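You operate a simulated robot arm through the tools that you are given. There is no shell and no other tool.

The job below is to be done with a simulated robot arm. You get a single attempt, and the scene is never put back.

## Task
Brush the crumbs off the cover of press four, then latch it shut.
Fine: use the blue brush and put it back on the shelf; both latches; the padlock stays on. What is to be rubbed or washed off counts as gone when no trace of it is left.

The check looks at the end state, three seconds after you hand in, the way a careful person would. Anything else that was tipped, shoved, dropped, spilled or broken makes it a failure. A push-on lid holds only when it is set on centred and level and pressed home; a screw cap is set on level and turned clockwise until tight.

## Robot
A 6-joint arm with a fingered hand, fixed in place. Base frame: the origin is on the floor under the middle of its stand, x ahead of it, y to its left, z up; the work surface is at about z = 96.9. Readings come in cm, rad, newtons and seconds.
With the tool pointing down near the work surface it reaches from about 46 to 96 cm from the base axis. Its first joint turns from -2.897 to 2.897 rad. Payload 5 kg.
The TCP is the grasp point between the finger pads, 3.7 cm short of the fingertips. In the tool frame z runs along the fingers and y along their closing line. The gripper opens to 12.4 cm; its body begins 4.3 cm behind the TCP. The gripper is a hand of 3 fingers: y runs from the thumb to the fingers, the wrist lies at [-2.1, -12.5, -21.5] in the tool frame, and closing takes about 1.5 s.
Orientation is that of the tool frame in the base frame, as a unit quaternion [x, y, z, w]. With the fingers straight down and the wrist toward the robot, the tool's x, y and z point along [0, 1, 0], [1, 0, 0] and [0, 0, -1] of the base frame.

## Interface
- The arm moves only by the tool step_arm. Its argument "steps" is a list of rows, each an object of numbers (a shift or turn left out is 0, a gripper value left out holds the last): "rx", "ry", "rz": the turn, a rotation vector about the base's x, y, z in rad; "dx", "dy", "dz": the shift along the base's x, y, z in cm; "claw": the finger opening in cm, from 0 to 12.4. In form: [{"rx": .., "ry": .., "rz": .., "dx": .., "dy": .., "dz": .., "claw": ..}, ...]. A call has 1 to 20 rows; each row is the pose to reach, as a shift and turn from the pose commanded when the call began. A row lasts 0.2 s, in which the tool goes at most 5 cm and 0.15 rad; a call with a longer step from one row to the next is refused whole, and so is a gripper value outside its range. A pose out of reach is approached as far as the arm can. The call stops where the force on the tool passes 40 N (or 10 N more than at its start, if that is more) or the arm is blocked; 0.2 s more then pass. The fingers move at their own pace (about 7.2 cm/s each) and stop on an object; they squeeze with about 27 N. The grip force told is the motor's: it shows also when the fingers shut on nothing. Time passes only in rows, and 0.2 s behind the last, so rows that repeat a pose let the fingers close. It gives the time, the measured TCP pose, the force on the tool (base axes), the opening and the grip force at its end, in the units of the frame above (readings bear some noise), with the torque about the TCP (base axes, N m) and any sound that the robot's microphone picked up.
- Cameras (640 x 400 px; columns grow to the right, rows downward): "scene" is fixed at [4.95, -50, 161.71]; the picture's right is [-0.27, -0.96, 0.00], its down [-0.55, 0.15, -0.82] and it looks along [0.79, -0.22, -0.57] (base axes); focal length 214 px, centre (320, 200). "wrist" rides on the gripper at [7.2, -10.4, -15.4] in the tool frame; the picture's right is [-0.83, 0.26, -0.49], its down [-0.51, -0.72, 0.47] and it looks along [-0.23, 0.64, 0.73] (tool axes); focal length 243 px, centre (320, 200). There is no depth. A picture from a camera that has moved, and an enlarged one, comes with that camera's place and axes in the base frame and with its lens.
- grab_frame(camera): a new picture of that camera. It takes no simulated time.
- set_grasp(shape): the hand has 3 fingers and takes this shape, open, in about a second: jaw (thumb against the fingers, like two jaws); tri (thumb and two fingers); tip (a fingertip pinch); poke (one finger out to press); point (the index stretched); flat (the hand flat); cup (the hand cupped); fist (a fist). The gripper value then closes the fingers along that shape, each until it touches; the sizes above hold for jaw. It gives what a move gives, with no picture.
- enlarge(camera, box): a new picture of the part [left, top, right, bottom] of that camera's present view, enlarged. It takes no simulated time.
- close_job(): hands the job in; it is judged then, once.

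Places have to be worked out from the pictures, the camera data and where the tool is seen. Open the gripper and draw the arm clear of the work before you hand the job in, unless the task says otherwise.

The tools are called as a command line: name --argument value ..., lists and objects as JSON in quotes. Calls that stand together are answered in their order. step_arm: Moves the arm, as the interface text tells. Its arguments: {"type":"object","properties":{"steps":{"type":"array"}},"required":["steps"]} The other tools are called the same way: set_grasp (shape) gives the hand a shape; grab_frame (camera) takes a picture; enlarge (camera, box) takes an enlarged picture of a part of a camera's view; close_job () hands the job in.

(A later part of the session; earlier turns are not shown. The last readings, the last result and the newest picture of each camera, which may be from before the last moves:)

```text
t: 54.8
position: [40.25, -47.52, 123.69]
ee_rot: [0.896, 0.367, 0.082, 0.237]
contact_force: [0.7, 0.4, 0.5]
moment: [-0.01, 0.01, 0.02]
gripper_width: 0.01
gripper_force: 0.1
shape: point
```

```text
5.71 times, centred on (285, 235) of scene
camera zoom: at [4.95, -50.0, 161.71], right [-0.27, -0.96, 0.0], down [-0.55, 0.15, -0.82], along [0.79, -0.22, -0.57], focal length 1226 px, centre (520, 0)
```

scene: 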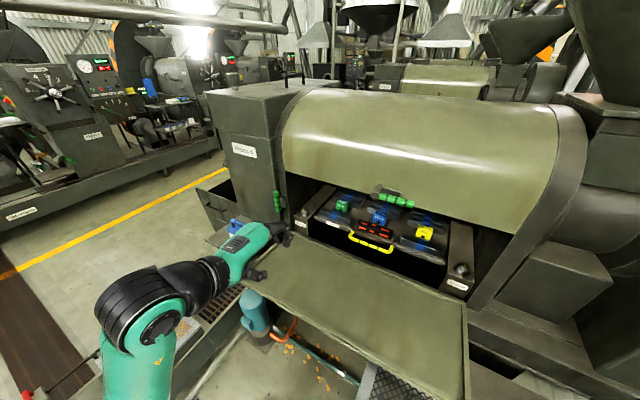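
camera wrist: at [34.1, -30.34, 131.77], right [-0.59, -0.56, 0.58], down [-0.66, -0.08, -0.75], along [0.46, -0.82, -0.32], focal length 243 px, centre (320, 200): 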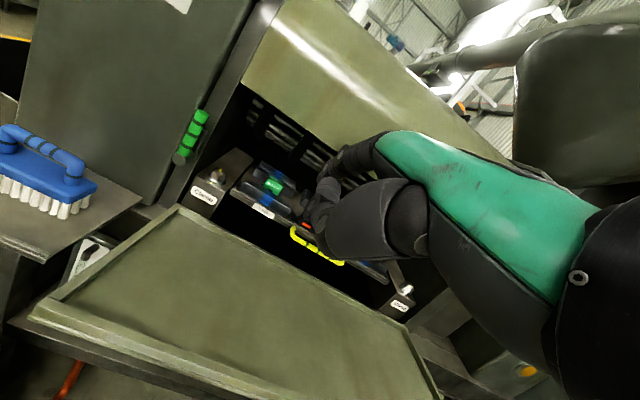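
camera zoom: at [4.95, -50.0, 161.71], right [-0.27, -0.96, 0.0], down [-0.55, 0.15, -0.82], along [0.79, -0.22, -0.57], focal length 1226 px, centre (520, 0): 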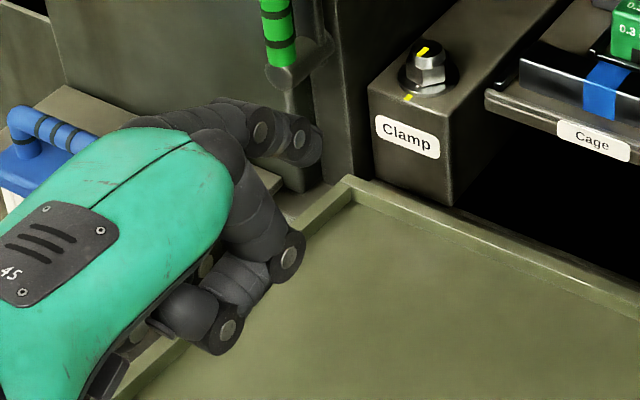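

The index tip in "point" sits at about tool (2.4, 8.4, 4.0), pointing 45° inward/down at this lean – well suited to lift the flap lip and later push it. I'll move in front of the flap's right half at safe height, away from the hood latch.

step_arm --steps '[{"dx": -3.8, "dy": -1.75, "dz": 0}, {"dx": -7.6, "dy": -3.5, "dz": 0}, {"dx": -11.4, "dy": -5.25, "dz": 0}, {"dx": -15.2, "dy": -7, "dz": -1}, {"dx": -19, "dy": -8.75, "dz": -2}, {"dx": -22.8, "dy": -10.5, "dz": -4}, {"dx": -26.6, "dy": -12.25, "dz": -6}, {"dx": -30.4, "dy": -14, "dz": -8}, {"dx": -34.1, "dy": -15.7, "dz": -9}, {"dx": -34.1, "dy": -15.7, "dz": -9}]'

grab_frame --camera "wrist"

grab_frame --camera "scene"

```text
t: 57.0
position: [6.19, -63.18, 114.5]
ee_rot: [0.896, 0.367, 0.081, 0.237]
contact_force: [-0.5, 0.0, -0.3]
moment: [0.03, -0.02, -0.02]
gripper_width: 0.0
gripper_force: 0.0
shape: point
```

```text
taken
camera wrist: at [0.07, -46.01, 122.6], right [-0.59, -0.56, 0.58], down [-0.66, -0.08, -0.75], along [0.46, -0.82, -0.32], focal length 243 px, centre (320, 200)
```

wrist: 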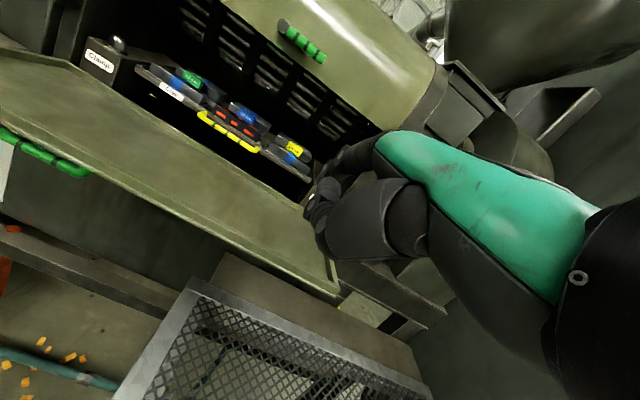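

```text
taken
```

scene: 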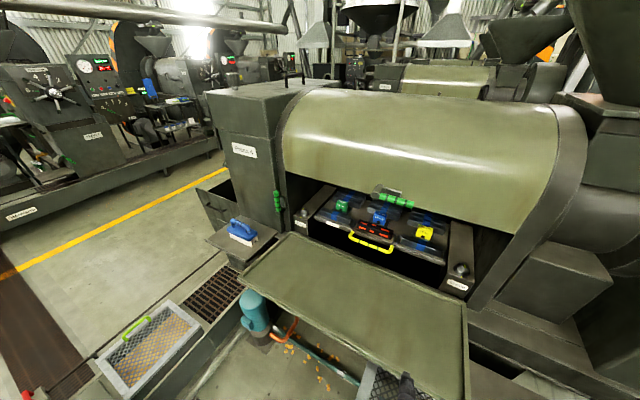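

There is a green striped pull handle on the flap's underside/outer face near the front edge. I'll enlarge to locate it and look at what is below.

enlarge --camera "wrist" --box '[0, 100, 160, 220]'

enlarge --camera "wrist" --box '[0, 100, 360, 400]'

enlarge --camera "scene" --box '[260, 280, 480, 400]'

enlarge --camera "wrist" --box '[240, 0, 460, 220]'

```text
3.33 times, centred on (80, 160) of wrist
camera zoom: at [0.07, -46.01, 122.6], right [-0.59, -0.56, 0.58], down [-0.66, -0.08, -0.75], along [0.46, -0.82, -0.32], focal length 809 px, centre (1120, 333)
```

zoom: 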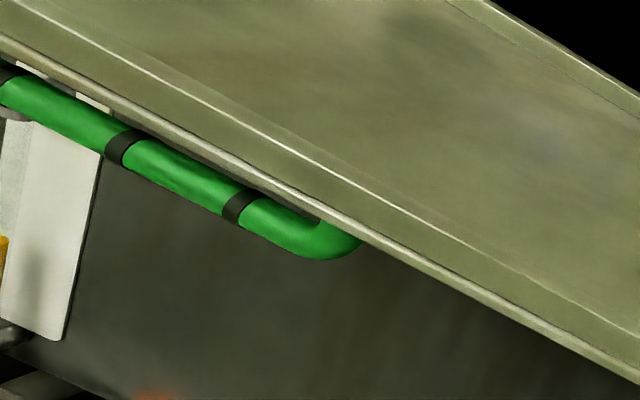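

```text
1.33 times, centred on (180, 250) of wrist
camera zoom: at [0.07, -46.01, 122.6], right [-0.59, -0.56, 0.58], down [-0.66, -0.08, -0.75], along [0.46, -0.82, -0.32], focal length 324 px, centre (507, 133)
```

zoom: 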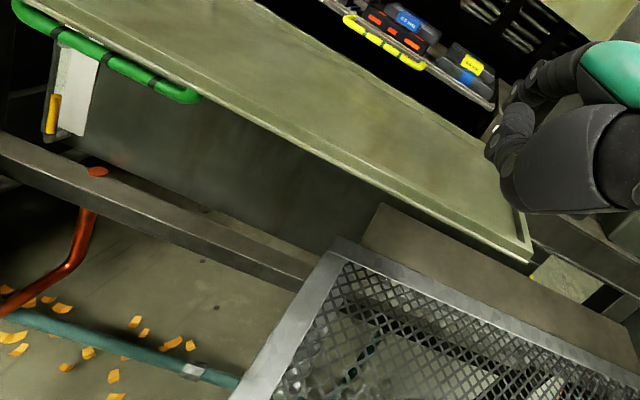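

```text
2.91 times, centred on (370, 340) of scene
camera zoom: at [4.95, -50.0, 161.71], right [-0.27, -0.96, 0.0], down [-0.55, 0.15, -0.82], along [0.79, -0.22, -0.57], focal length 624 px, centre (174, -207)
```

zoom: 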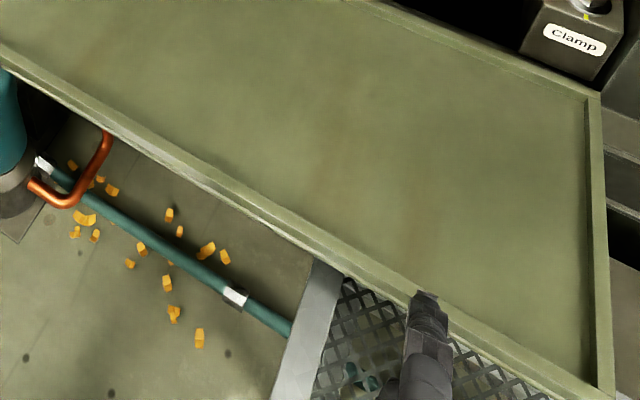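

```text
1.82 times, centred on (350, 110) of wrist
camera zoom: at [0.07, -46.01, 122.6], right [-0.59, -0.56, 0.58], down [-0.66, -0.08, -0.75], along [0.46, -0.82, -0.32], focal length 441 px, centre (266, 364)
```

zoom: 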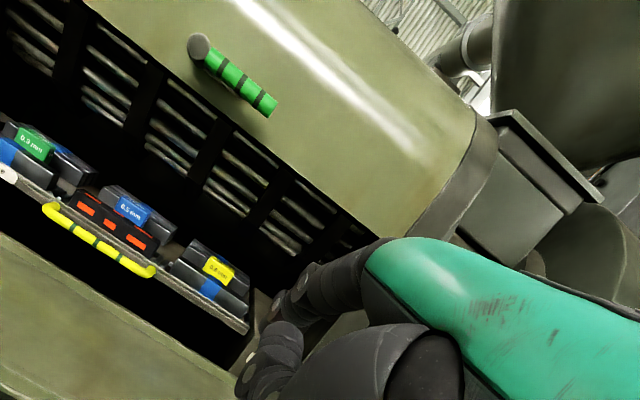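

The mesh basket below is at about z≈75, so there is room under the flap lip at z≈92. I'll descend in front of the lip and then move the finger under it.

step_arm --steps '[{"dz": -4.5}, {"dz": -9}, {"dz": -13.5}, {"dz": -18}, {"dz": -22}, {"dz": -22}]'

grab_frame --camera "wrist"

enlarge --camera "scene" --box '[340, 280, 500, 400]'

```text
t: 58.4
position: [6.13, -63.4, 92.65]
ee_rot: [0.896, 0.367, 0.08, 0.238]
contact_force: [-0.7, 0.3, 0.8]
moment: [0.01, 0.0, 0.0]
gripper_width: 0.0
gripper_force: 0.0
shape: point
```

```text
taken
camera wrist: at [0.05, -46.3, 100.71], right [-0.59, -0.56, 0.58], down [-0.66, -0.08, -0.75], along [0.46, -0.82, -0.32], focal length 243 px, centre (320, 200)
```

wrist: 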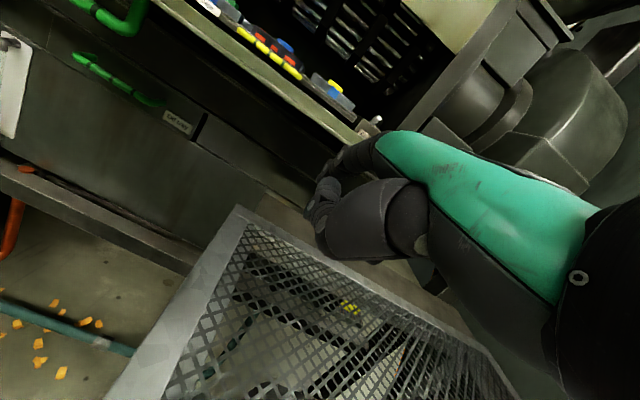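

```text
3.33 times, centred on (420, 340) of scene
camera zoom: at [4.95, -50.0, 161.71], right [-0.27, -0.96, 0.0], down [-0.55, 0.15, -0.82], along [0.79, -0.22, -0.57], focal length 715 px, centre (-13, -267)
```

zoom: 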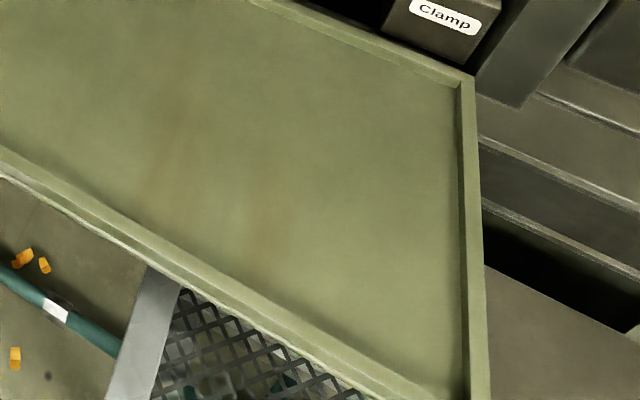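

Now I see the underside region: another green handle with a label on the machine body, plus the flap handle. I'll enlarge these.

enlarge --camera "wrist" --box '[0, 0, 260, 160]'

enlarge --camera "wrist" --box '[150, 0, 400, 220]'

```text
2.46 times, centred on (130, 80) of wrist
camera zoom: at [0.05, -46.3, 100.71], right [-0.59, -0.56, 0.58], down [-0.66, -0.08, -0.75], along [0.46, -0.82, -0.32], focal length 597 px, centre (788, 495)
```

zoom: 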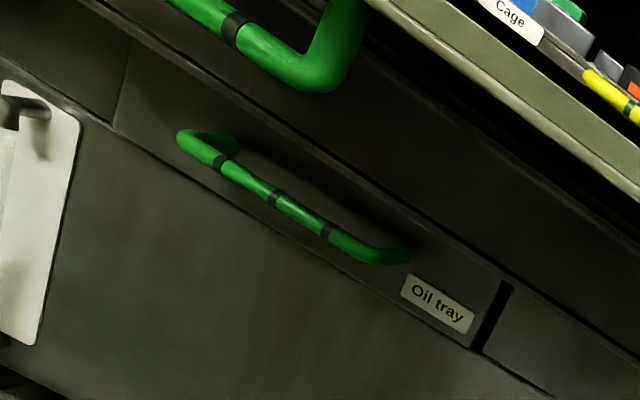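

```text
1.82 times, centred on (275, 110) of wrist
camera zoom: at [0.05, -46.3, 100.71], right [-0.59, -0.56, 0.58], down [-0.66, -0.08, -0.75], along [0.46, -0.82, -0.32], focal length 441 px, centre (402, 364)
```

zoom: 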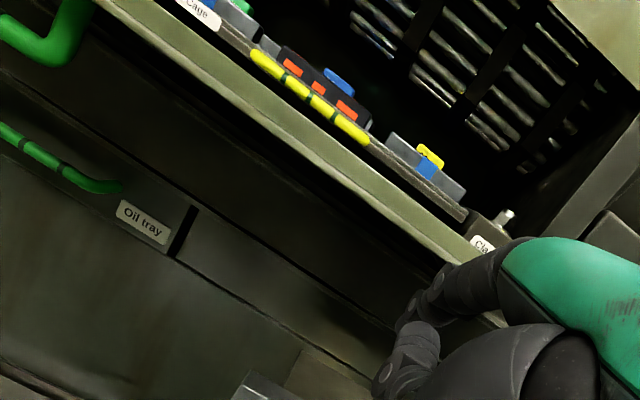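

The lip's lower edge is around z≈96.7 at a≈63.5. I'll lower 2 cm and slide the finger inward beneath the lip.

step_arm --steps '[{"dz": -2}, {"dz": -2, "dx": 1.4, "dy": -1.4}, {"dz": -2, "dx": 2.8, "dy": -2.8}, {"dz": -2, "dx": 4.1, "dy": -4.1}, {"dz": -2, "dx": 4.1, "dy": -4.1}]'

grab_frame --camera "wrist"

enlarge --camera "wrist" --box '[240, 80, 440, 260]'

```text
t: 59.6
position: [10.41, -67.41, 90.49]
ee_rot: [0.896, 0.368, 0.081, 0.237]
contact_force: [-0.2, 0.2, 0.1]
moment: [0.0, -0.02, 0.0]
gripper_width: 0.02
gripper_force: 0.0
shape: point
```

```text
taken
camera wrist: at [4.32, -50.27, 98.57], right [-0.59, -0.56, 0.58], down [-0.66, -0.08, -0.75], along [0.46, -0.82, -0.32], focal length 243 px, centre (320, 200)
```

wrist: 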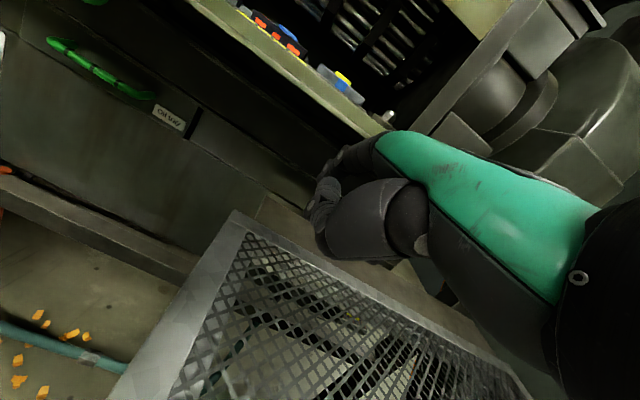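

```text
2.22 times, centred on (340, 170) of wrist
camera zoom: at [4.32, -50.27, 98.57], right [-0.59, -0.56, 0.58], down [-0.66, -0.08, -0.75], along [0.46, -0.82, -0.32], focal length 539 px, centre (276, 267)
```

zoom: 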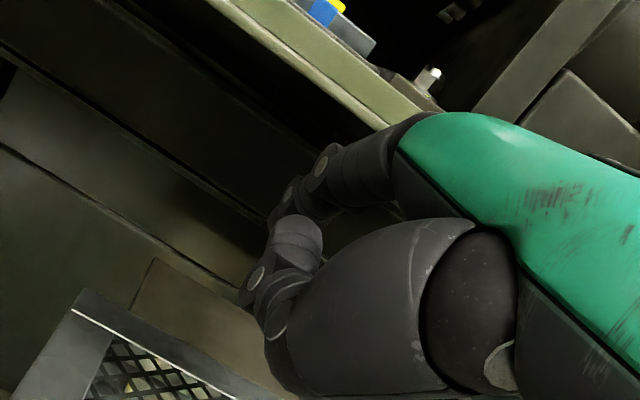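

The index is under the lip with about 2.4 cm clearance by my estimate. I'll approach along the up-inward normal until contact.

step_arm --steps '[{"dx": 0.35, "dy": -0.35, "dz": 0.5}, {"dx": 0.7, "dy": -0.7, "dz": 1.0}, {"dx": 1.0, "dy": -1.0, "dz": 1.5}, {"dx": 1.0, "dy": -1.0, "dz": 2.0}, {"dx": 1.0, "dy": -1.0, "dz": 2.4}]'

enlarge --camera "wrist" --box '[240, 80, 440, 260]'

enlarge --camera "scene" --box '[340, 280, 500, 400]'

```text
t: 60.8
position: [11.31, -68.26, 92.99]
ee_rot: [0.896, 0.367, 0.081, 0.238]
contact_force: [-0.4, 0.2, 0.1]
moment: [-0.03, -0.01, -0.04]
gripper_width: 0.01
gripper_force: 0.1
shape: point
```

```text
2.22 times, centred on (340, 170) of wrist
camera zoom: at [5.22, -51.17, 101.05], right [-0.59, -0.56, 0.58], down [-0.66, -0.08, -0.75], along [0.46, -0.82, -0.32], focal length 539 px, centre (276, 267)
```

zoom: 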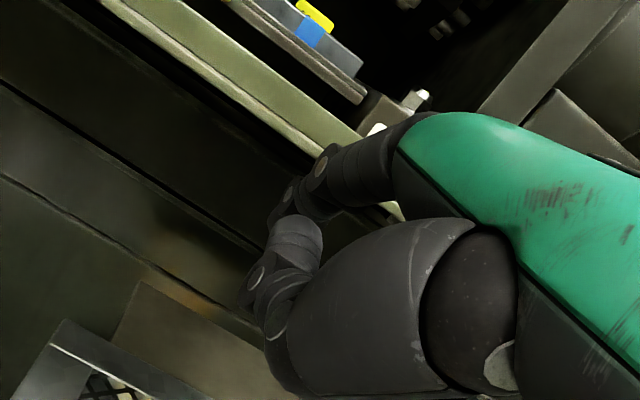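

```text
3.33 times, centred on (420, 340) of scene
camera zoom: at [4.95, -50.0, 161.71], right [-0.27, -0.96, 0.0], down [-0.55, 0.15, -0.82], along [0.79, -0.22, -0.57], focal length 715 px, centre (-13, -267)
```

zoom: 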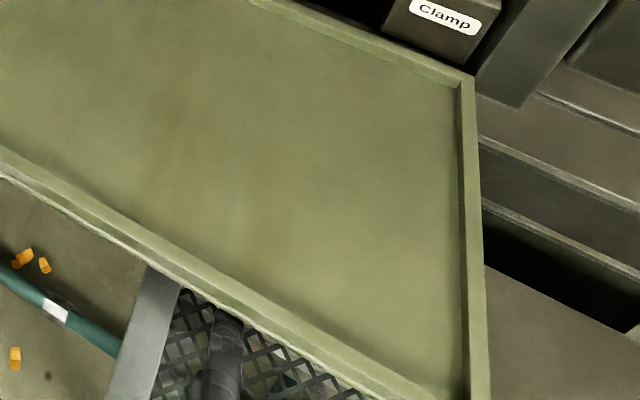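

The finger is right beneath the lip but not touching yet. I'll continue up in small steps until contact force appears.

step_arm --steps '[{"dz": 0.4}, {"dz": 0.8}, {"dz": 1.2}, {"dz": 1.2}]'

```text
t: 61.8
position: [11.22, -68.11, 94.14]
ee_rot: [0.896, 0.366, 0.081, 0.237]
contact_force: [-1.0, 1.3, -4.3]
moment: [0.1, 0.22, 0.11]
gripper_width: 11.91
gripper_force: 0.0
shape: point
```

Contact is made (-4.3 N), but the reported opening jumped to 11.9, so the finger may have yielded. I'll look.

enlarge --camera "wrist" --box '[240, 80, 440, 260]'

enlarge --camera "scene" --box '[340, 280, 500, 400]'

```text
2.22 times, centred on (340, 170) of wrist
camera zoom: at [5.2, -51.12, 102.29], right [-0.59, -0.56, 0.58], down [-0.66, -0.08, -0.75], along [0.46, -0.82, -0.32], focal length 539 px, centre (276, 267)
```

zoom: 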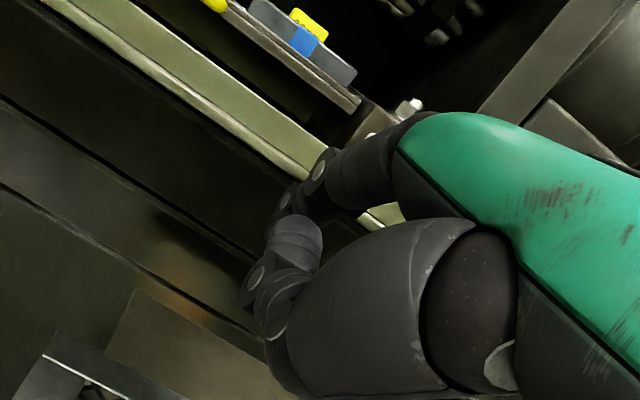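

```text
3.33 times, centred on (420, 340) of scene
camera zoom: at [4.95, -50.0, 161.71], right [-0.27, -0.96, 0.0], down [-0.55, 0.15, -0.82], along [0.79, -0.22, -0.57], focal length 715 px, centre (-13, -267)
```

zoom: 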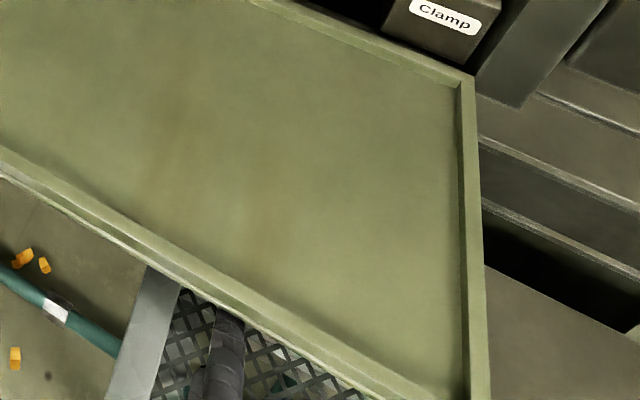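

The lip rests on the finger near its middle joint. I'll lift 3.5 cm along the hinge arc and check that the flap follows and the load is moderate.

step_arm --steps '[{"dx": 0.05, "dy": -0.05, "dz": 0.9}, {"dx": 0.1, "dy": -0.1, "dz": 1.8}, {"dx": 0.2, "dy": -0.2, "dz": 2.7}, {"dx": 0.28, "dy": -0.28, "dz": 3.5}, {"dx": 0.28, "dy": -0.28, "dz": 3.5}]'

enlarge --camera "wrist" --box '[240, 80, 440, 260]'

grab_frame --camera "scene"

```text
t: 63.0
position: [11.55, -68.51, 97.79]
ee_rot: [0.895, 0.368, 0.081, 0.237]
contact_force: [-8.3, 9.5, -6.1]
moment: [0.11, 0.27, 0.24]
gripper_width: 11.9
gripper_force: 0.0
shape: point
```

```text
2.22 times, centred on (340, 170) of wrist
camera zoom: at [5.45, -51.47, 105.78], right [-0.59, -0.56, 0.58], down [-0.66, -0.08, -0.75], along [0.46, -0.83, -0.32], focal length 539 px, centre (276, 267)
```

zoom: 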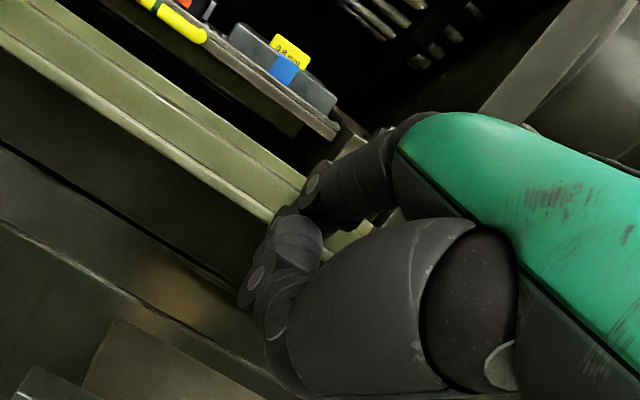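

```text
taken
```

scene: 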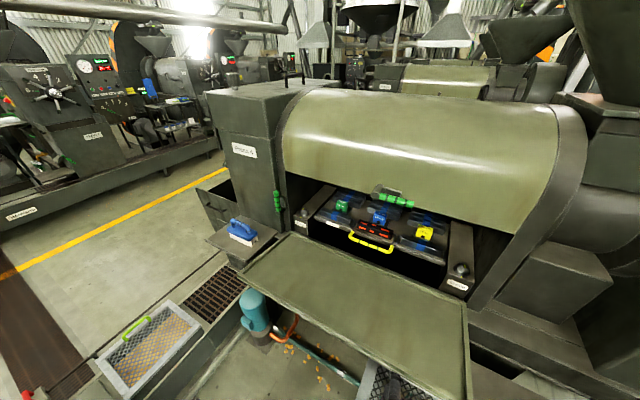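

The finger is too steep: it pushes on the lip's front face instead of lifting. I'll back off, go lower, and lean the hand more so the index is nearly horizontal before sliding it under the flap.

step_arm --steps '[{"dx": -1.5, "dy": 1.5, "dz": -1}, {"dx": -3.3, "dy": 3.3, "dz": -3}, {"dx": -3.5, "dy": 3.5, "dz": -7}, {"dx": -3.5, "dy": 3.5, "dz": -9.7, "rx": -0.04, "ry": -0.04}, {"dx": -3.5, "dy": 3.5, "dz": -9.7, "rx": -0.13, "ry": -0.13}, {"dx": -3.5, "dy": 3.5, "dz": -9.7, "rx": -0.22, "ry": -0.22}, {"dx": -3.5, "dy": 3.5, "dz": -9.7, "rx": -0.31, "ry": -0.31}, {"dx": -3.5, "dy": 3.5, "dz": -9.7, "rx": -0.368, "ry": -0.368}, {"dx": -3.5, "dy": 3.5, "dz": -9.7, "rx": -0.368, "ry": -0.368}]'

grab_frame --camera "wrist"

grab_frame --camera "scene"

```text
t: 65.0
position: [8.19, -65.33, 89.7]
ee_rot: [0.801, 0.331, 0.164, 0.471]
contact_force: [-2.5, 2.8, -22.4]
moment: [-1.55, -1.73, -0.05]
gripper_width: 11.92
gripper_force: 0.0
shape: point
heard: click
```

```text
taken
camera wrist: at [0.54, -46.94, 88.0], right [-0.79, -0.34, 0.51], down [-0.37, -0.41, -0.84], along [0.5, -0.85, 0.2], focal length 243 px, centre (320, 200)
```

wrist: 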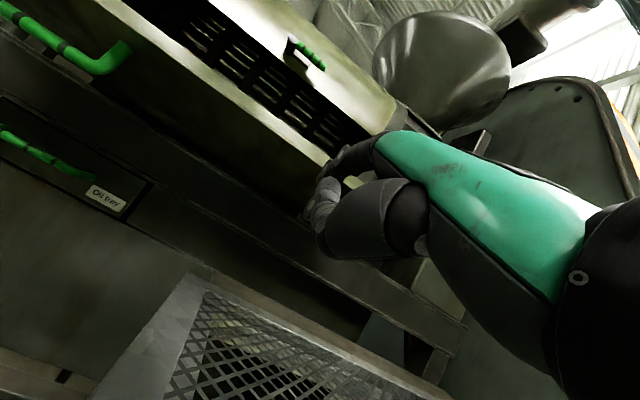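

```text
taken
```

scene: 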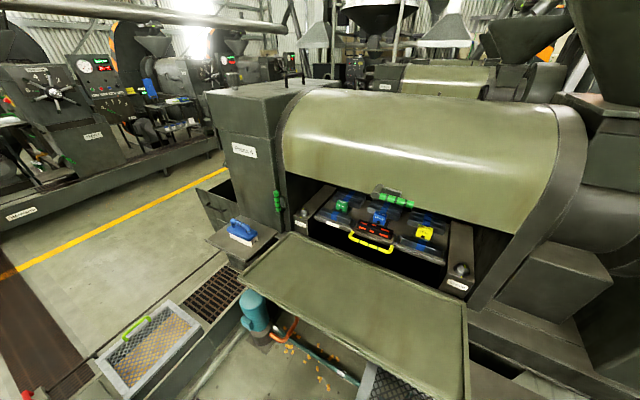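

Heard a click (probably the flap settling on its stop), and there is an unexpected -22 N reading with the hand 1.6 cm above its command. I'll hold still one moment to see whether it settles.

step_arm --steps '[{"dz": 0}, {"dz": 0}]'

enlarge --camera "wrist" --box '[220, 80, 460, 280]'

enlarge --camera "scene" --box '[300, 260, 520, 400]'

```text
t: 65.6
position: [8.05, -65.39, 89.69]
ee_rot: [0.801, 0.332, 0.165, 0.469]
contact_force: [0.4, 0.9, -0.2]
moment: [-0.01, 0.03, -0.07]
gripper_width: 11.91
gripper_force: 0.1
shape: point
```

```text
2.00 times, centred on (340, 180) of wrist
camera zoom: at [0.52, -46.92, 88.0], right [-0.79, -0.34, 0.51], down [-0.37, -0.41, -0.84], along [0.5, -0.85, 0.19], focal length 485 px, centre (280, 240)
```

zoom: 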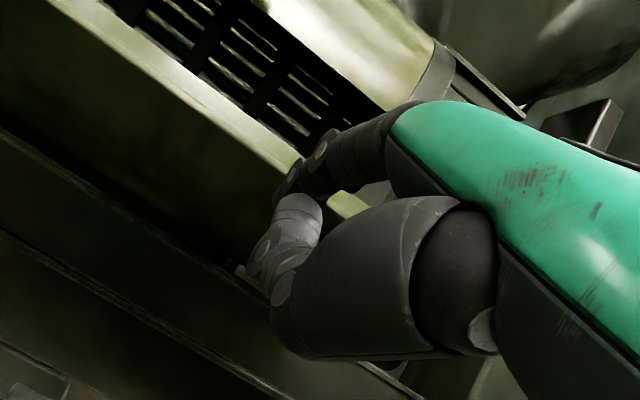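

```text
2.86 times, centred on (410, 330) of scene
camera zoom: at [4.95, -50.0, 161.71], right [-0.27, -0.96, 0.0], down [-0.55, 0.15, -0.82], along [0.79, -0.22, -0.57], focal length 613 px, centre (63, -171)
```

zoom: 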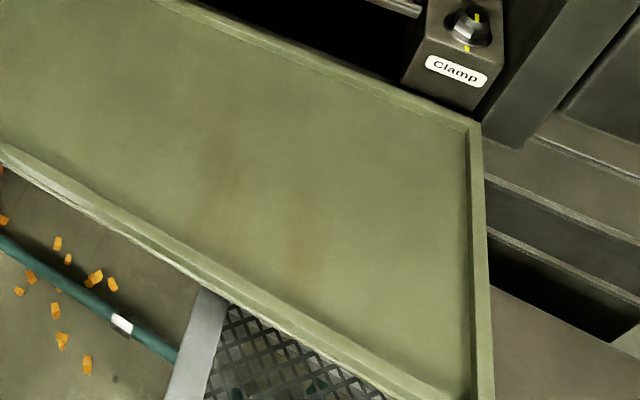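

The reading settled to zero (a transient), and nothing looks disturbed. I'll lower 1.3 cm and slide the near-horizontal finger about 10 cm inward under the flap.

step_arm --steps '[{"dz": -0.7}, {"dz": -1.3}, {"dz": -1.3, "dx": 1.5, "dy": -1.5}, {"dz": -1.3, "dx": 3, "dy": -3}, {"dz": -1.3, "dx": 4.5, "dy": -4.5}, {"dz": -1.3, "dx": 6, "dy": -6}, {"dz": -1.3, "dx": 7, "dy": -7}, {"dz": -1.3, "dx": 7, "dy": -7}]'

grab_frame --camera "wrist"

enlarge --camera "scene" --box '[300, 260, 520, 400]'

```text
t: 67.4
position: [15.42, -72.07, 86.85]
ee_rot: [0.807, 0.328, 0.176, 0.459]
contact_force: [0.5, -0.1, -1.3]
moment: [0.02, 0.04, -0.02]
gripper_width: 11.87
gripper_force: 0.0
shape: point
```

```text
taken
camera wrist: at [7.85, -53.59, 85.45], right [-0.79, -0.36, 0.49], down [-0.36, -0.38, -0.85], along [0.49, -0.85, 0.17], focal length 243 px, centre (320, 200)
```

wrist: 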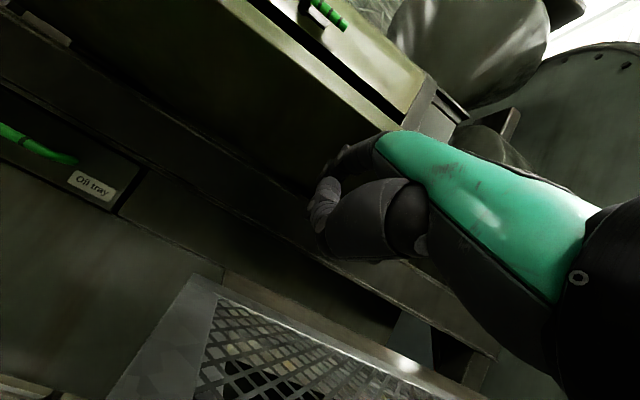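

```text
2.86 times, centred on (410, 330) of scene
camera zoom: at [4.95, -50.0, 161.71], right [-0.27, -0.96, 0.0], down [-0.55, 0.15, -0.82], along [0.79, -0.22, -0.57], focal length 613 px, centre (63, -171)
```

zoom: 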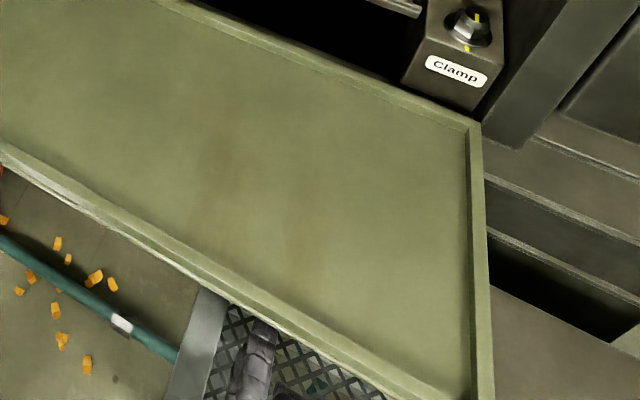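

The finger is under the flap as seen in the scene view, with no contact yet. I'll raise it gently until contact.

step_arm --steps '[{"dz": 0.5}, {"dz": 1.0}, {"dz": 1.5}, {"dz": 2.0}, {"dz": 2.0}]'

```text
t: 68.6
position: [14.98, -71.99, 88.69]
ee_rot: [0.808, 0.326, 0.175, 0.459]
contact_force: [0.0, -0.7, -0.1]
moment: [-0.01, -0.01, -0.02]
gripper_width: 11.9
gripper_force: 0.1
shape: point
```

No contact yet at z≈88.7; continuing up.

step_arm --steps '[{"dz": 0.5}, {"dz": 1.0}, {"dz": 1.5}, {"dz": 2.0}, {"dz": 2.0}]'

enlarge --camera "scene" --box '[300, 260, 520, 400]'

enlarge --camera "wrist" --box '[220, 60, 460, 260]'

```text
t: 69.8
position: [15.0, -72.16, 90.61]
ee_rot: [0.808, 0.326, 0.175, 0.458]
contact_force: [-3.5, 3.2, -9.8]
moment: [-0.27, 0.01, 0.14]
gripper_width: 11.88
gripper_force: 0.0
shape: point
```

```text
2.86 times, centred on (410, 330) of scene
camera zoom: at [4.95, -50.0, 161.71], right [-0.27, -0.96, 0.0], down [-0.55, 0.15, -0.82], along [0.79, -0.22, -0.57], focal length 613 px, centre (63, -171)
```

zoom: 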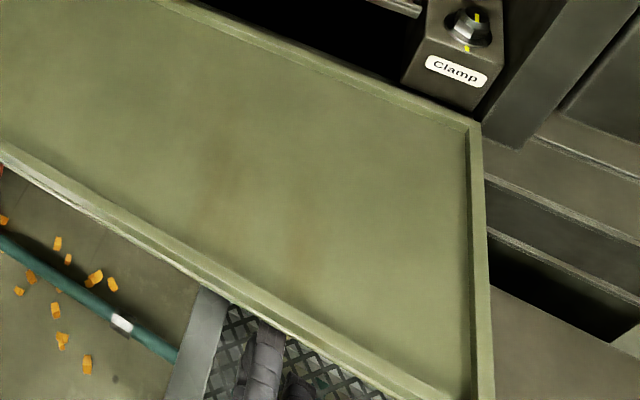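

```text
2.00 times, centred on (340, 160) of wrist
camera zoom: at [7.58, -53.58, 89.39], right [-0.79, -0.36, 0.49], down [-0.36, -0.38, -0.85], along [0.49, -0.85, 0.17], focal length 485 px, centre (280, 280)
```

zoom: 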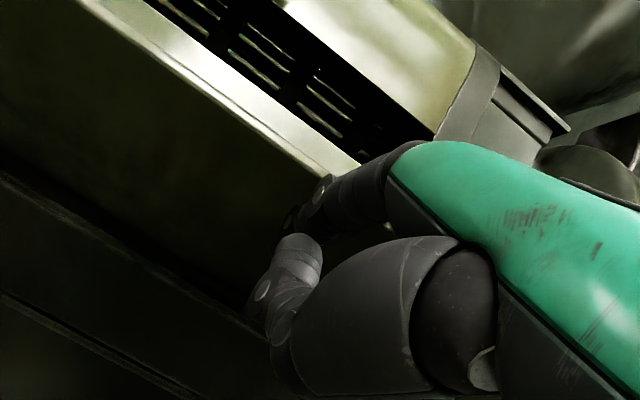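

Contact with mostly vertical load (-9.8 N). I'll lift along the arc by a few centimetres.

step_arm --steps '[{"dx": 0.03, "dy": -0.03, "dz": 0.8}, {"dx": 0.08, "dy": -0.08, "dz": 1.6}, {"dx": 0.16, "dy": -0.16, "dz": 2.5}, {"dx": 0.28, "dy": -0.28, "dz": 3.5}, {"dx": 0.28, "dy": -0.28, "dz": 3.5}]'

enlarge --camera "scene" --box '[230, 200, 510, 400]'

enlarge --camera "wrist" --box '[220, 60, 460, 260]'

```text
t: 71.0
position: [15.43, -72.29, 94.2]
ee_rot: [0.808, 0.326, 0.175, 0.459]
contact_force: [0.2, -0.8, -8.5]
moment: [0.14, 0.21, -0.04]
gripper_width: 11.89
gripper_force: 0.0
shape: point
```

```text
2.00 times, centred on (370, 300) of scene
camera zoom: at [4.95, -50.0, 161.71], right [-0.27, -0.96, 0.0], down [-0.55, 0.15, -0.82], along [0.79, -0.22, -0.57], focal length 429 px, centre (220, 0)
```

zoom: 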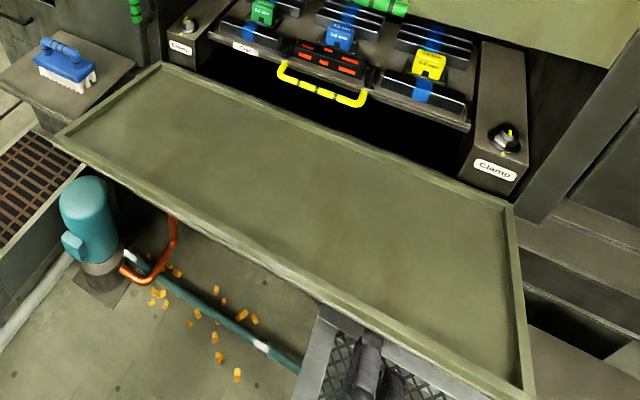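

```text
2.00 times, centred on (340, 160) of wrist
camera zoom: at [8.0, -53.92, 92.96], right [-0.79, -0.36, 0.49], down [-0.36, -0.38, -0.85], along [0.49, -0.85, 0.17], focal length 485 px, centre (280, 280)
```

zoom: 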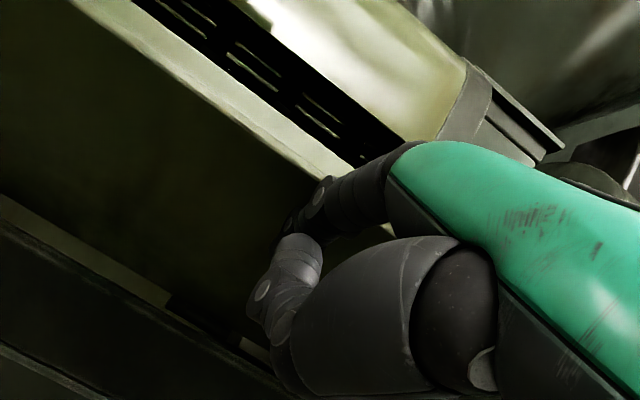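

The flap is rising with the finger (8.5 N). I'll continue along the computed arc to about 40°.

step_arm --steps '[{"dx": 0.14, "dy": -0.14, "dz": 1.2}, {"dx": 0.35, "dy": -0.35, "dz": 2.6}, {"dx": 0.7, "dy": -0.7, "dz": 4.0}, {"dx": 1.13, "dy": -1.13, "dz": 5.3}, {"dx": 1.56, "dy": -1.56, "dz": 6.6}, {"dx": 2.05, "dy": -2.05, "dz": 7.8}, {"dx": 2.55, "dy": -2.55, "dz": 8.9}, {"dx": 2.97, "dy": -2.97, "dz": 9.9}, {"dx": 2.97, "dy": -2.97, "dz": 9.9}]'

grab_frame --camera "scene"

grab_frame --camera "wrist"

```text
t: 73.0
position: [18.34, -75.34, 104.02]
ee_rot: [0.808, 0.326, 0.174, 0.459]
contact_force: [-2.1, 3.0, -7.9]
moment: [0.06, 0.28, 0.07]
gripper_width: 11.88
gripper_force: 0.2
shape: point
```

```text
taken
```

scene: 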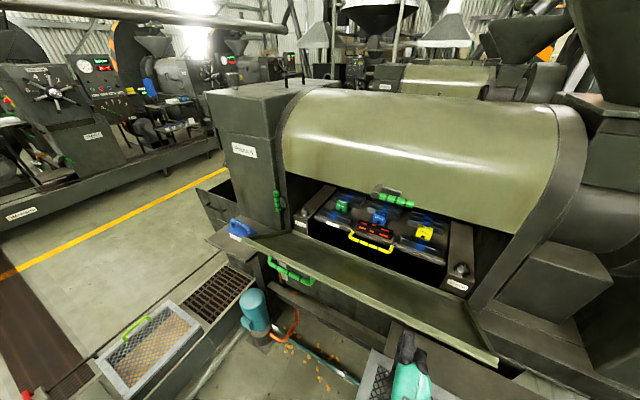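

```text
taken
camera wrist: at [10.94, -56.84, 102.92], right [-0.79, -0.36, 0.49], down [-0.36, -0.38, -0.85], along [0.49, -0.85, 0.17], focal length 243 px, centre (320, 200)
```

wrist: 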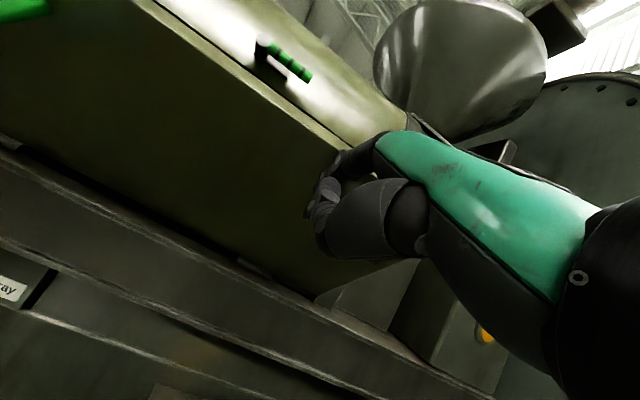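

The flap is at about 40° and follows well with ~8 N. I'll continue the arc to roughly 70°.

step_arm --steps '[{"dx": 0.64, "dy": -0.64, "dz": 1.2}, {"dx": 1.34, "dy": -1.34, "dz": 2.3}, {"dx": 2.05, "dy": -2.05, "dz": 3.3}, {"dx": 2.83, "dy": -2.83, "dz": 4.2}, {"dx": 3.68, "dy": -3.68, "dz": 5.0}, {"dx": 4.67, "dy": -4.67, "dz": 5.5}, {"dx": 5.8, "dy": -5.8, "dz": 5.6}, {"dx": 7.07, "dy": -7.07, "dz": 5.5}, {"dx": 7.07, "dy": -7.07, "dz": 5.5}]'

grab_frame --camera "scene"

grab_frame --camera "wrist"

```text
t: 75.0
position: [25.31, -82.44, 109.58]
ee_rot: [0.808, 0.326, 0.174, 0.458]
contact_force: [-6.1, 3.5, -3.9]
moment: [-0.03, -0.03, -0.02]
gripper_width: 11.91
gripper_force: 0.1
shape: point
```

```text
taken
```

scene: 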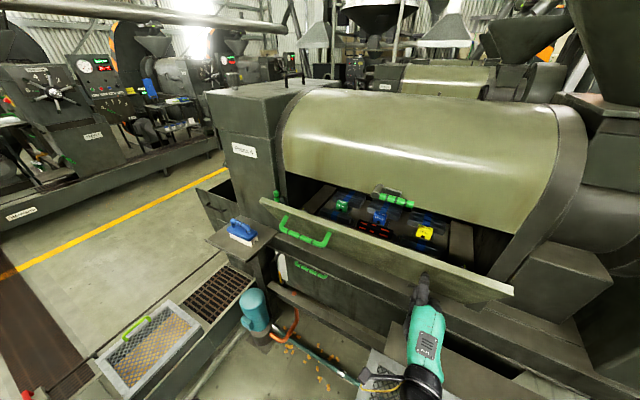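

```text
taken
camera wrist: at [17.96, -64.0, 108.36], right [-0.79, -0.36, 0.49], down [-0.36, -0.38, -0.85], along [0.49, -0.85, 0.17], focal length 243 px, centre (320, 200)
```

wrist: 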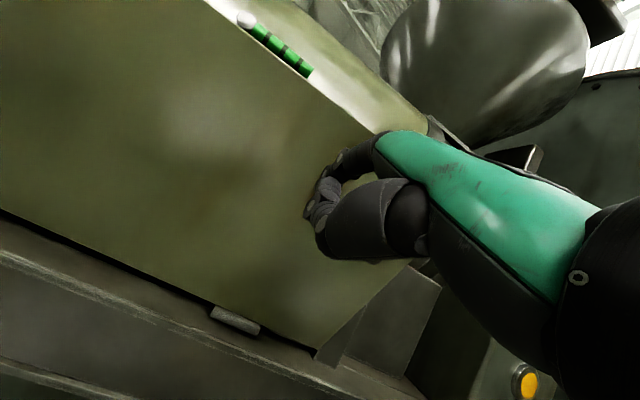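

Flap is at ~70°, load small. I'll continue pushing toward about 82°, letting the tip slide a little lower.

step_arm --steps '[{"dx": 0.7, "dy": -0.7, "dz": -0.3}, {"dx": 1.4, "dy": -1.4, "dz": -0.7}, {"dx": 2.1, "dy": -2.1, "dz": -1.2}, {"dx": 2.8, "dy": -2.8, "dz": -1.7}, {"dx": 3.3, "dy": -3.3, "dz": -2.1}, {"dx": 3.3, "dy": -3.3, "dz": -2.1}]'

grab_frame --camera "scene"

grab_frame --camera "wrist"

```text
t: 76.4
position: [28.76, -85.68, 107.58]
ee_rot: [0.807, 0.326, 0.175, 0.459]
contact_force: [-5.3, 3.8, -1.3]
moment: [-0.19, -0.21, 0.04]
gripper_width: 11.9
gripper_force: 0.1
shape: point
```

```text
taken
```

scene: 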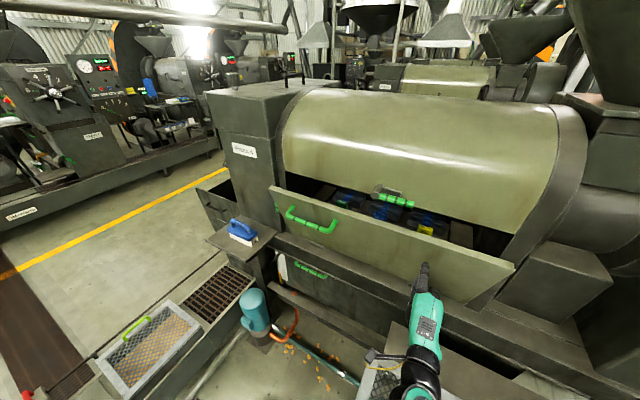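

```text
taken
camera wrist: at [21.3, -67.23, 106.37], right [-0.79, -0.36, 0.49], down [-0.36, -0.38, -0.85], along [0.49, -0.85, 0.17], focal length 243 px, centre (320, 200)
```

wrist: 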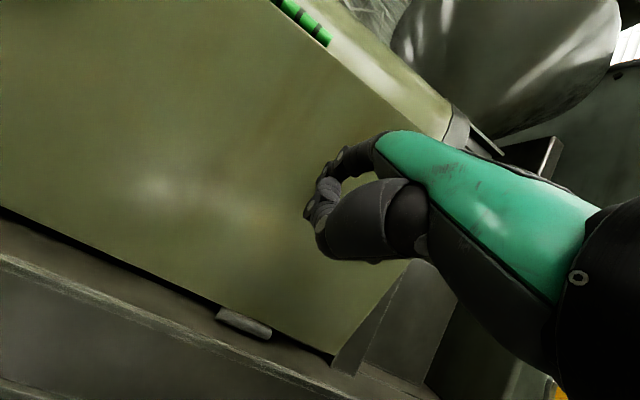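

The flap is nearly vertical. I'll enlarge the left latch area and hood latch to check for interference before the last push.

enlarge --camera "scene" --box '[250, 165, 350, 245]'

enlarge --camera "scene" --box '[350, 170, 530, 310]'

```text
5.00 times, centred on (300, 205) of scene
camera zoom: at [4.95, -50.0, 161.71], right [-0.27, -0.96, 0.0], down [-0.55, 0.15, -0.82], along [0.79, -0.22, -0.57], focal length 1072 px, centre (420, 175)
```

zoom: 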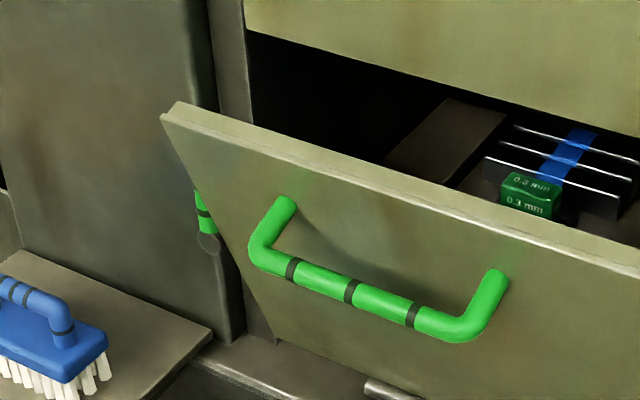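

```text
2.86 times, centred on (440, 240) of scene
camera zoom: at [4.95, -50.0, 161.71], right [-0.27, -0.96, 0.0], down [-0.55, 0.15, -0.82], along [0.79, -0.22, -0.57], focal length 613 px, centre (-23, 86)
```

zoom: 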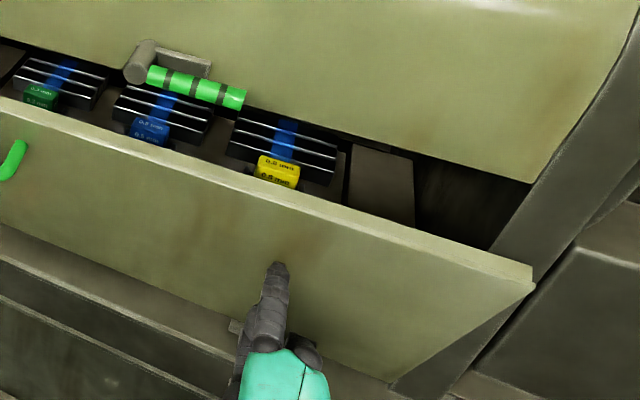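

Clear on both sides. I'll push the last few centimetres inward slowly.

step_arm --steps '[{"dx": 0.4, "dy": -0.4, "dz": -0.2}, {"dx": 0.8, "dy": -0.8, "dz": -0.5}, {"dx": 1.2, "dy": -1.2, "dz": -0.8}, {"dx": 1.6, "dy": -1.6, "dz": -1.1}, {"dx": 2.0, "dy": -2.0, "dz": -1.4}, {"dx": 2.0, "dy": -2.0, "dz": -1.4}]'

enlarge --camera "scene" --box '[250, 165, 350, 245]'

enlarge --camera "scene" --box '[350, 170, 530, 310]'

```text
t: 77.8
position: [30.44, -87.22, 106.44]
ee_rot: [0.808, 0.326, 0.174, 0.458]
contact_force: [-8.0, 5.7, 1.2]
moment: [-0.37, -0.51, 0.01]
gripper_width: 11.88
gripper_force: 0.0
shape: point
out of reach, approached as far as the arm can: row 5, 6
```

```text
5.00 times, centred on (300, 205) of scene
camera zoom: at [4.95, -50.0, 161.71], right [-0.27, -0.96, 0.0], down [-0.55, 0.15, -0.82], along [0.79, -0.22, -0.57], focal length 1072 px, centre (420, 175)
```

zoom: 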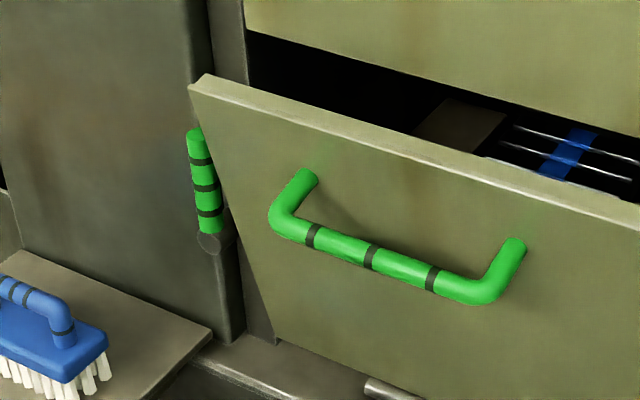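

```text
2.86 times, centred on (440, 240) of scene
camera zoom: at [4.95, -50.0, 161.71], right [-0.27, -0.96, 0.0], down [-0.55, 0.15, -0.82], along [0.79, -0.22, -0.57], focal length 613 px, centre (-23, 86)
```

zoom: 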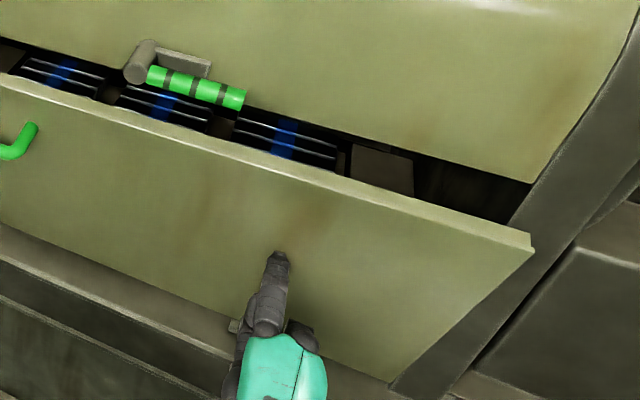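

The arm hit its outer reach at this far-right spot with the flap ~5–8° short of closed. I'll slide the fingertip left along the flap (keeping contact) to b≈17 where there is more reach.

step_arm --steps '[{"dx": 1.5, "dy": 1.5}, {"dx": 3, "dy": 3}, {"dx": 4.5, "dy": 4.5}, {"dx": 6, "dy": 6}, {"dx": 7.5, "dy": 7.5}, {"dx": 9, "dy": 9}, {"dx": 10.5, "dy": 10.5}, {"dx": 12, "dy": 12}, {"dx": 13.5, "dy": 13.5}, {"dx": 14.5, "dy": 14.5}, {"dx": 14.5, "dy": 14.5}]'

grab_frame --camera "scene"

grab_frame --camera "wrist"

```text
t: 80.2
position: [44.85, -72.6, 106.6]
ee_rot: [0.808, 0.326, 0.175, 0.459]
contact_force: [0.3, 0.1, 0.0]
moment: [0.0, -0.01, 0.03]
gripper_width: 11.9
gripper_force: 0.0
shape: point
```

```text
taken
```

scene: 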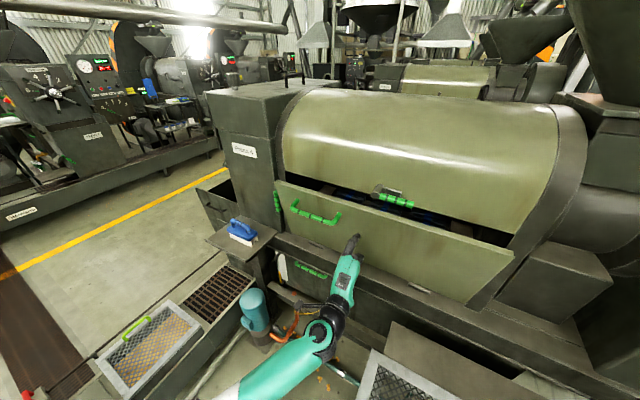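

```text
taken
camera wrist: at [37.48, -54.21, 105.39], right [-0.79, -0.36, 0.49], down [-0.36, -0.38, -0.85], along [0.49, -0.85, 0.17], focal length 243 px, centre (320, 200)
```

wrist: 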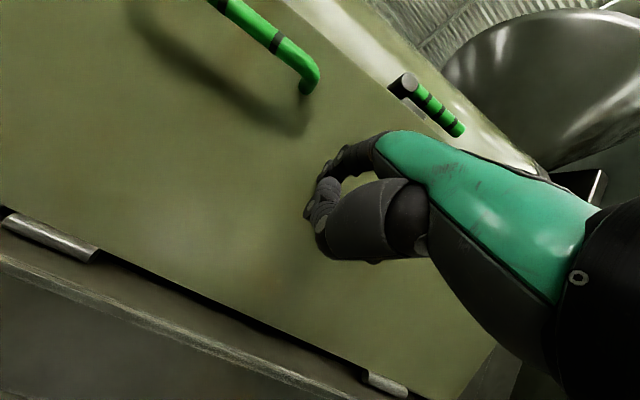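

The flap stands by itself with the finger just touching, so there is hinge friction. I'll now push inward slowly at this spot until it seats.

step_arm --steps '[{"dx": 0.4, "dy": -0.4}, {"dx": 0.8, "dy": -0.8}, {"dx": 1.2, "dy": -1.2}, {"dx": 1.6, "dy": -1.6}, {"dx": 1.6, "dy": -1.6}]'

enlarge --camera "scene" --box '[250, 165, 430, 275]'

enlarge --camera "scene" --box '[380, 170, 530, 290]'

```text
t: 81.4
position: [46.66, -74.26, 106.58]
ee_rot: [0.807, 0.327, 0.176, 0.459]
contact_force: [-4.6, 3.3, 0.4]
moment: [-0.23, -0.3, 0.0]
gripper_width: 0.0
gripper_force: 0.0
shape: point
```

```text
3.56 times, centred on (340, 220) of scene
camera zoom: at [4.95, -50.0, 161.71], right [-0.27, -0.96, 0.0], down [-0.55, 0.15, -0.82], along [0.79, -0.22, -0.57], focal length 763 px, centre (249, 129)
```

zoom: 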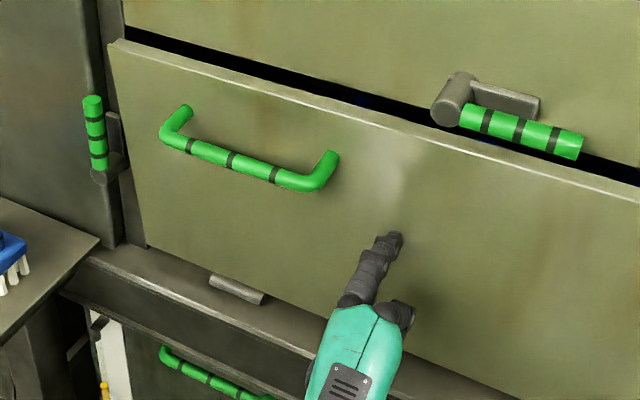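

```text
3.33 times, centred on (455, 230) of scene
camera zoom: at [4.95, -50.0, 161.71], right [-0.27, -0.96, 0.0], down [-0.55, 0.15, -0.82], along [0.79, -0.22, -0.57], focal length 715 px, centre (-130, 100)
```

zoom: 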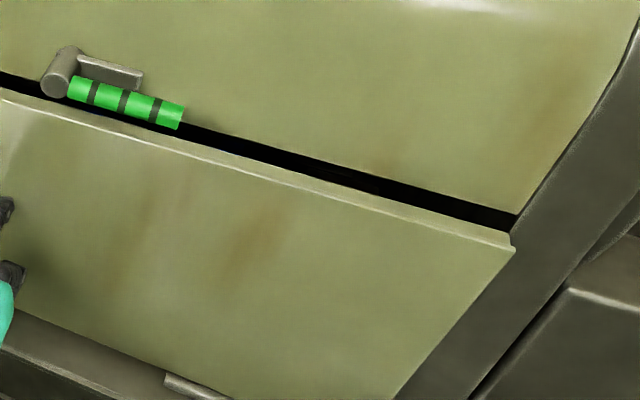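

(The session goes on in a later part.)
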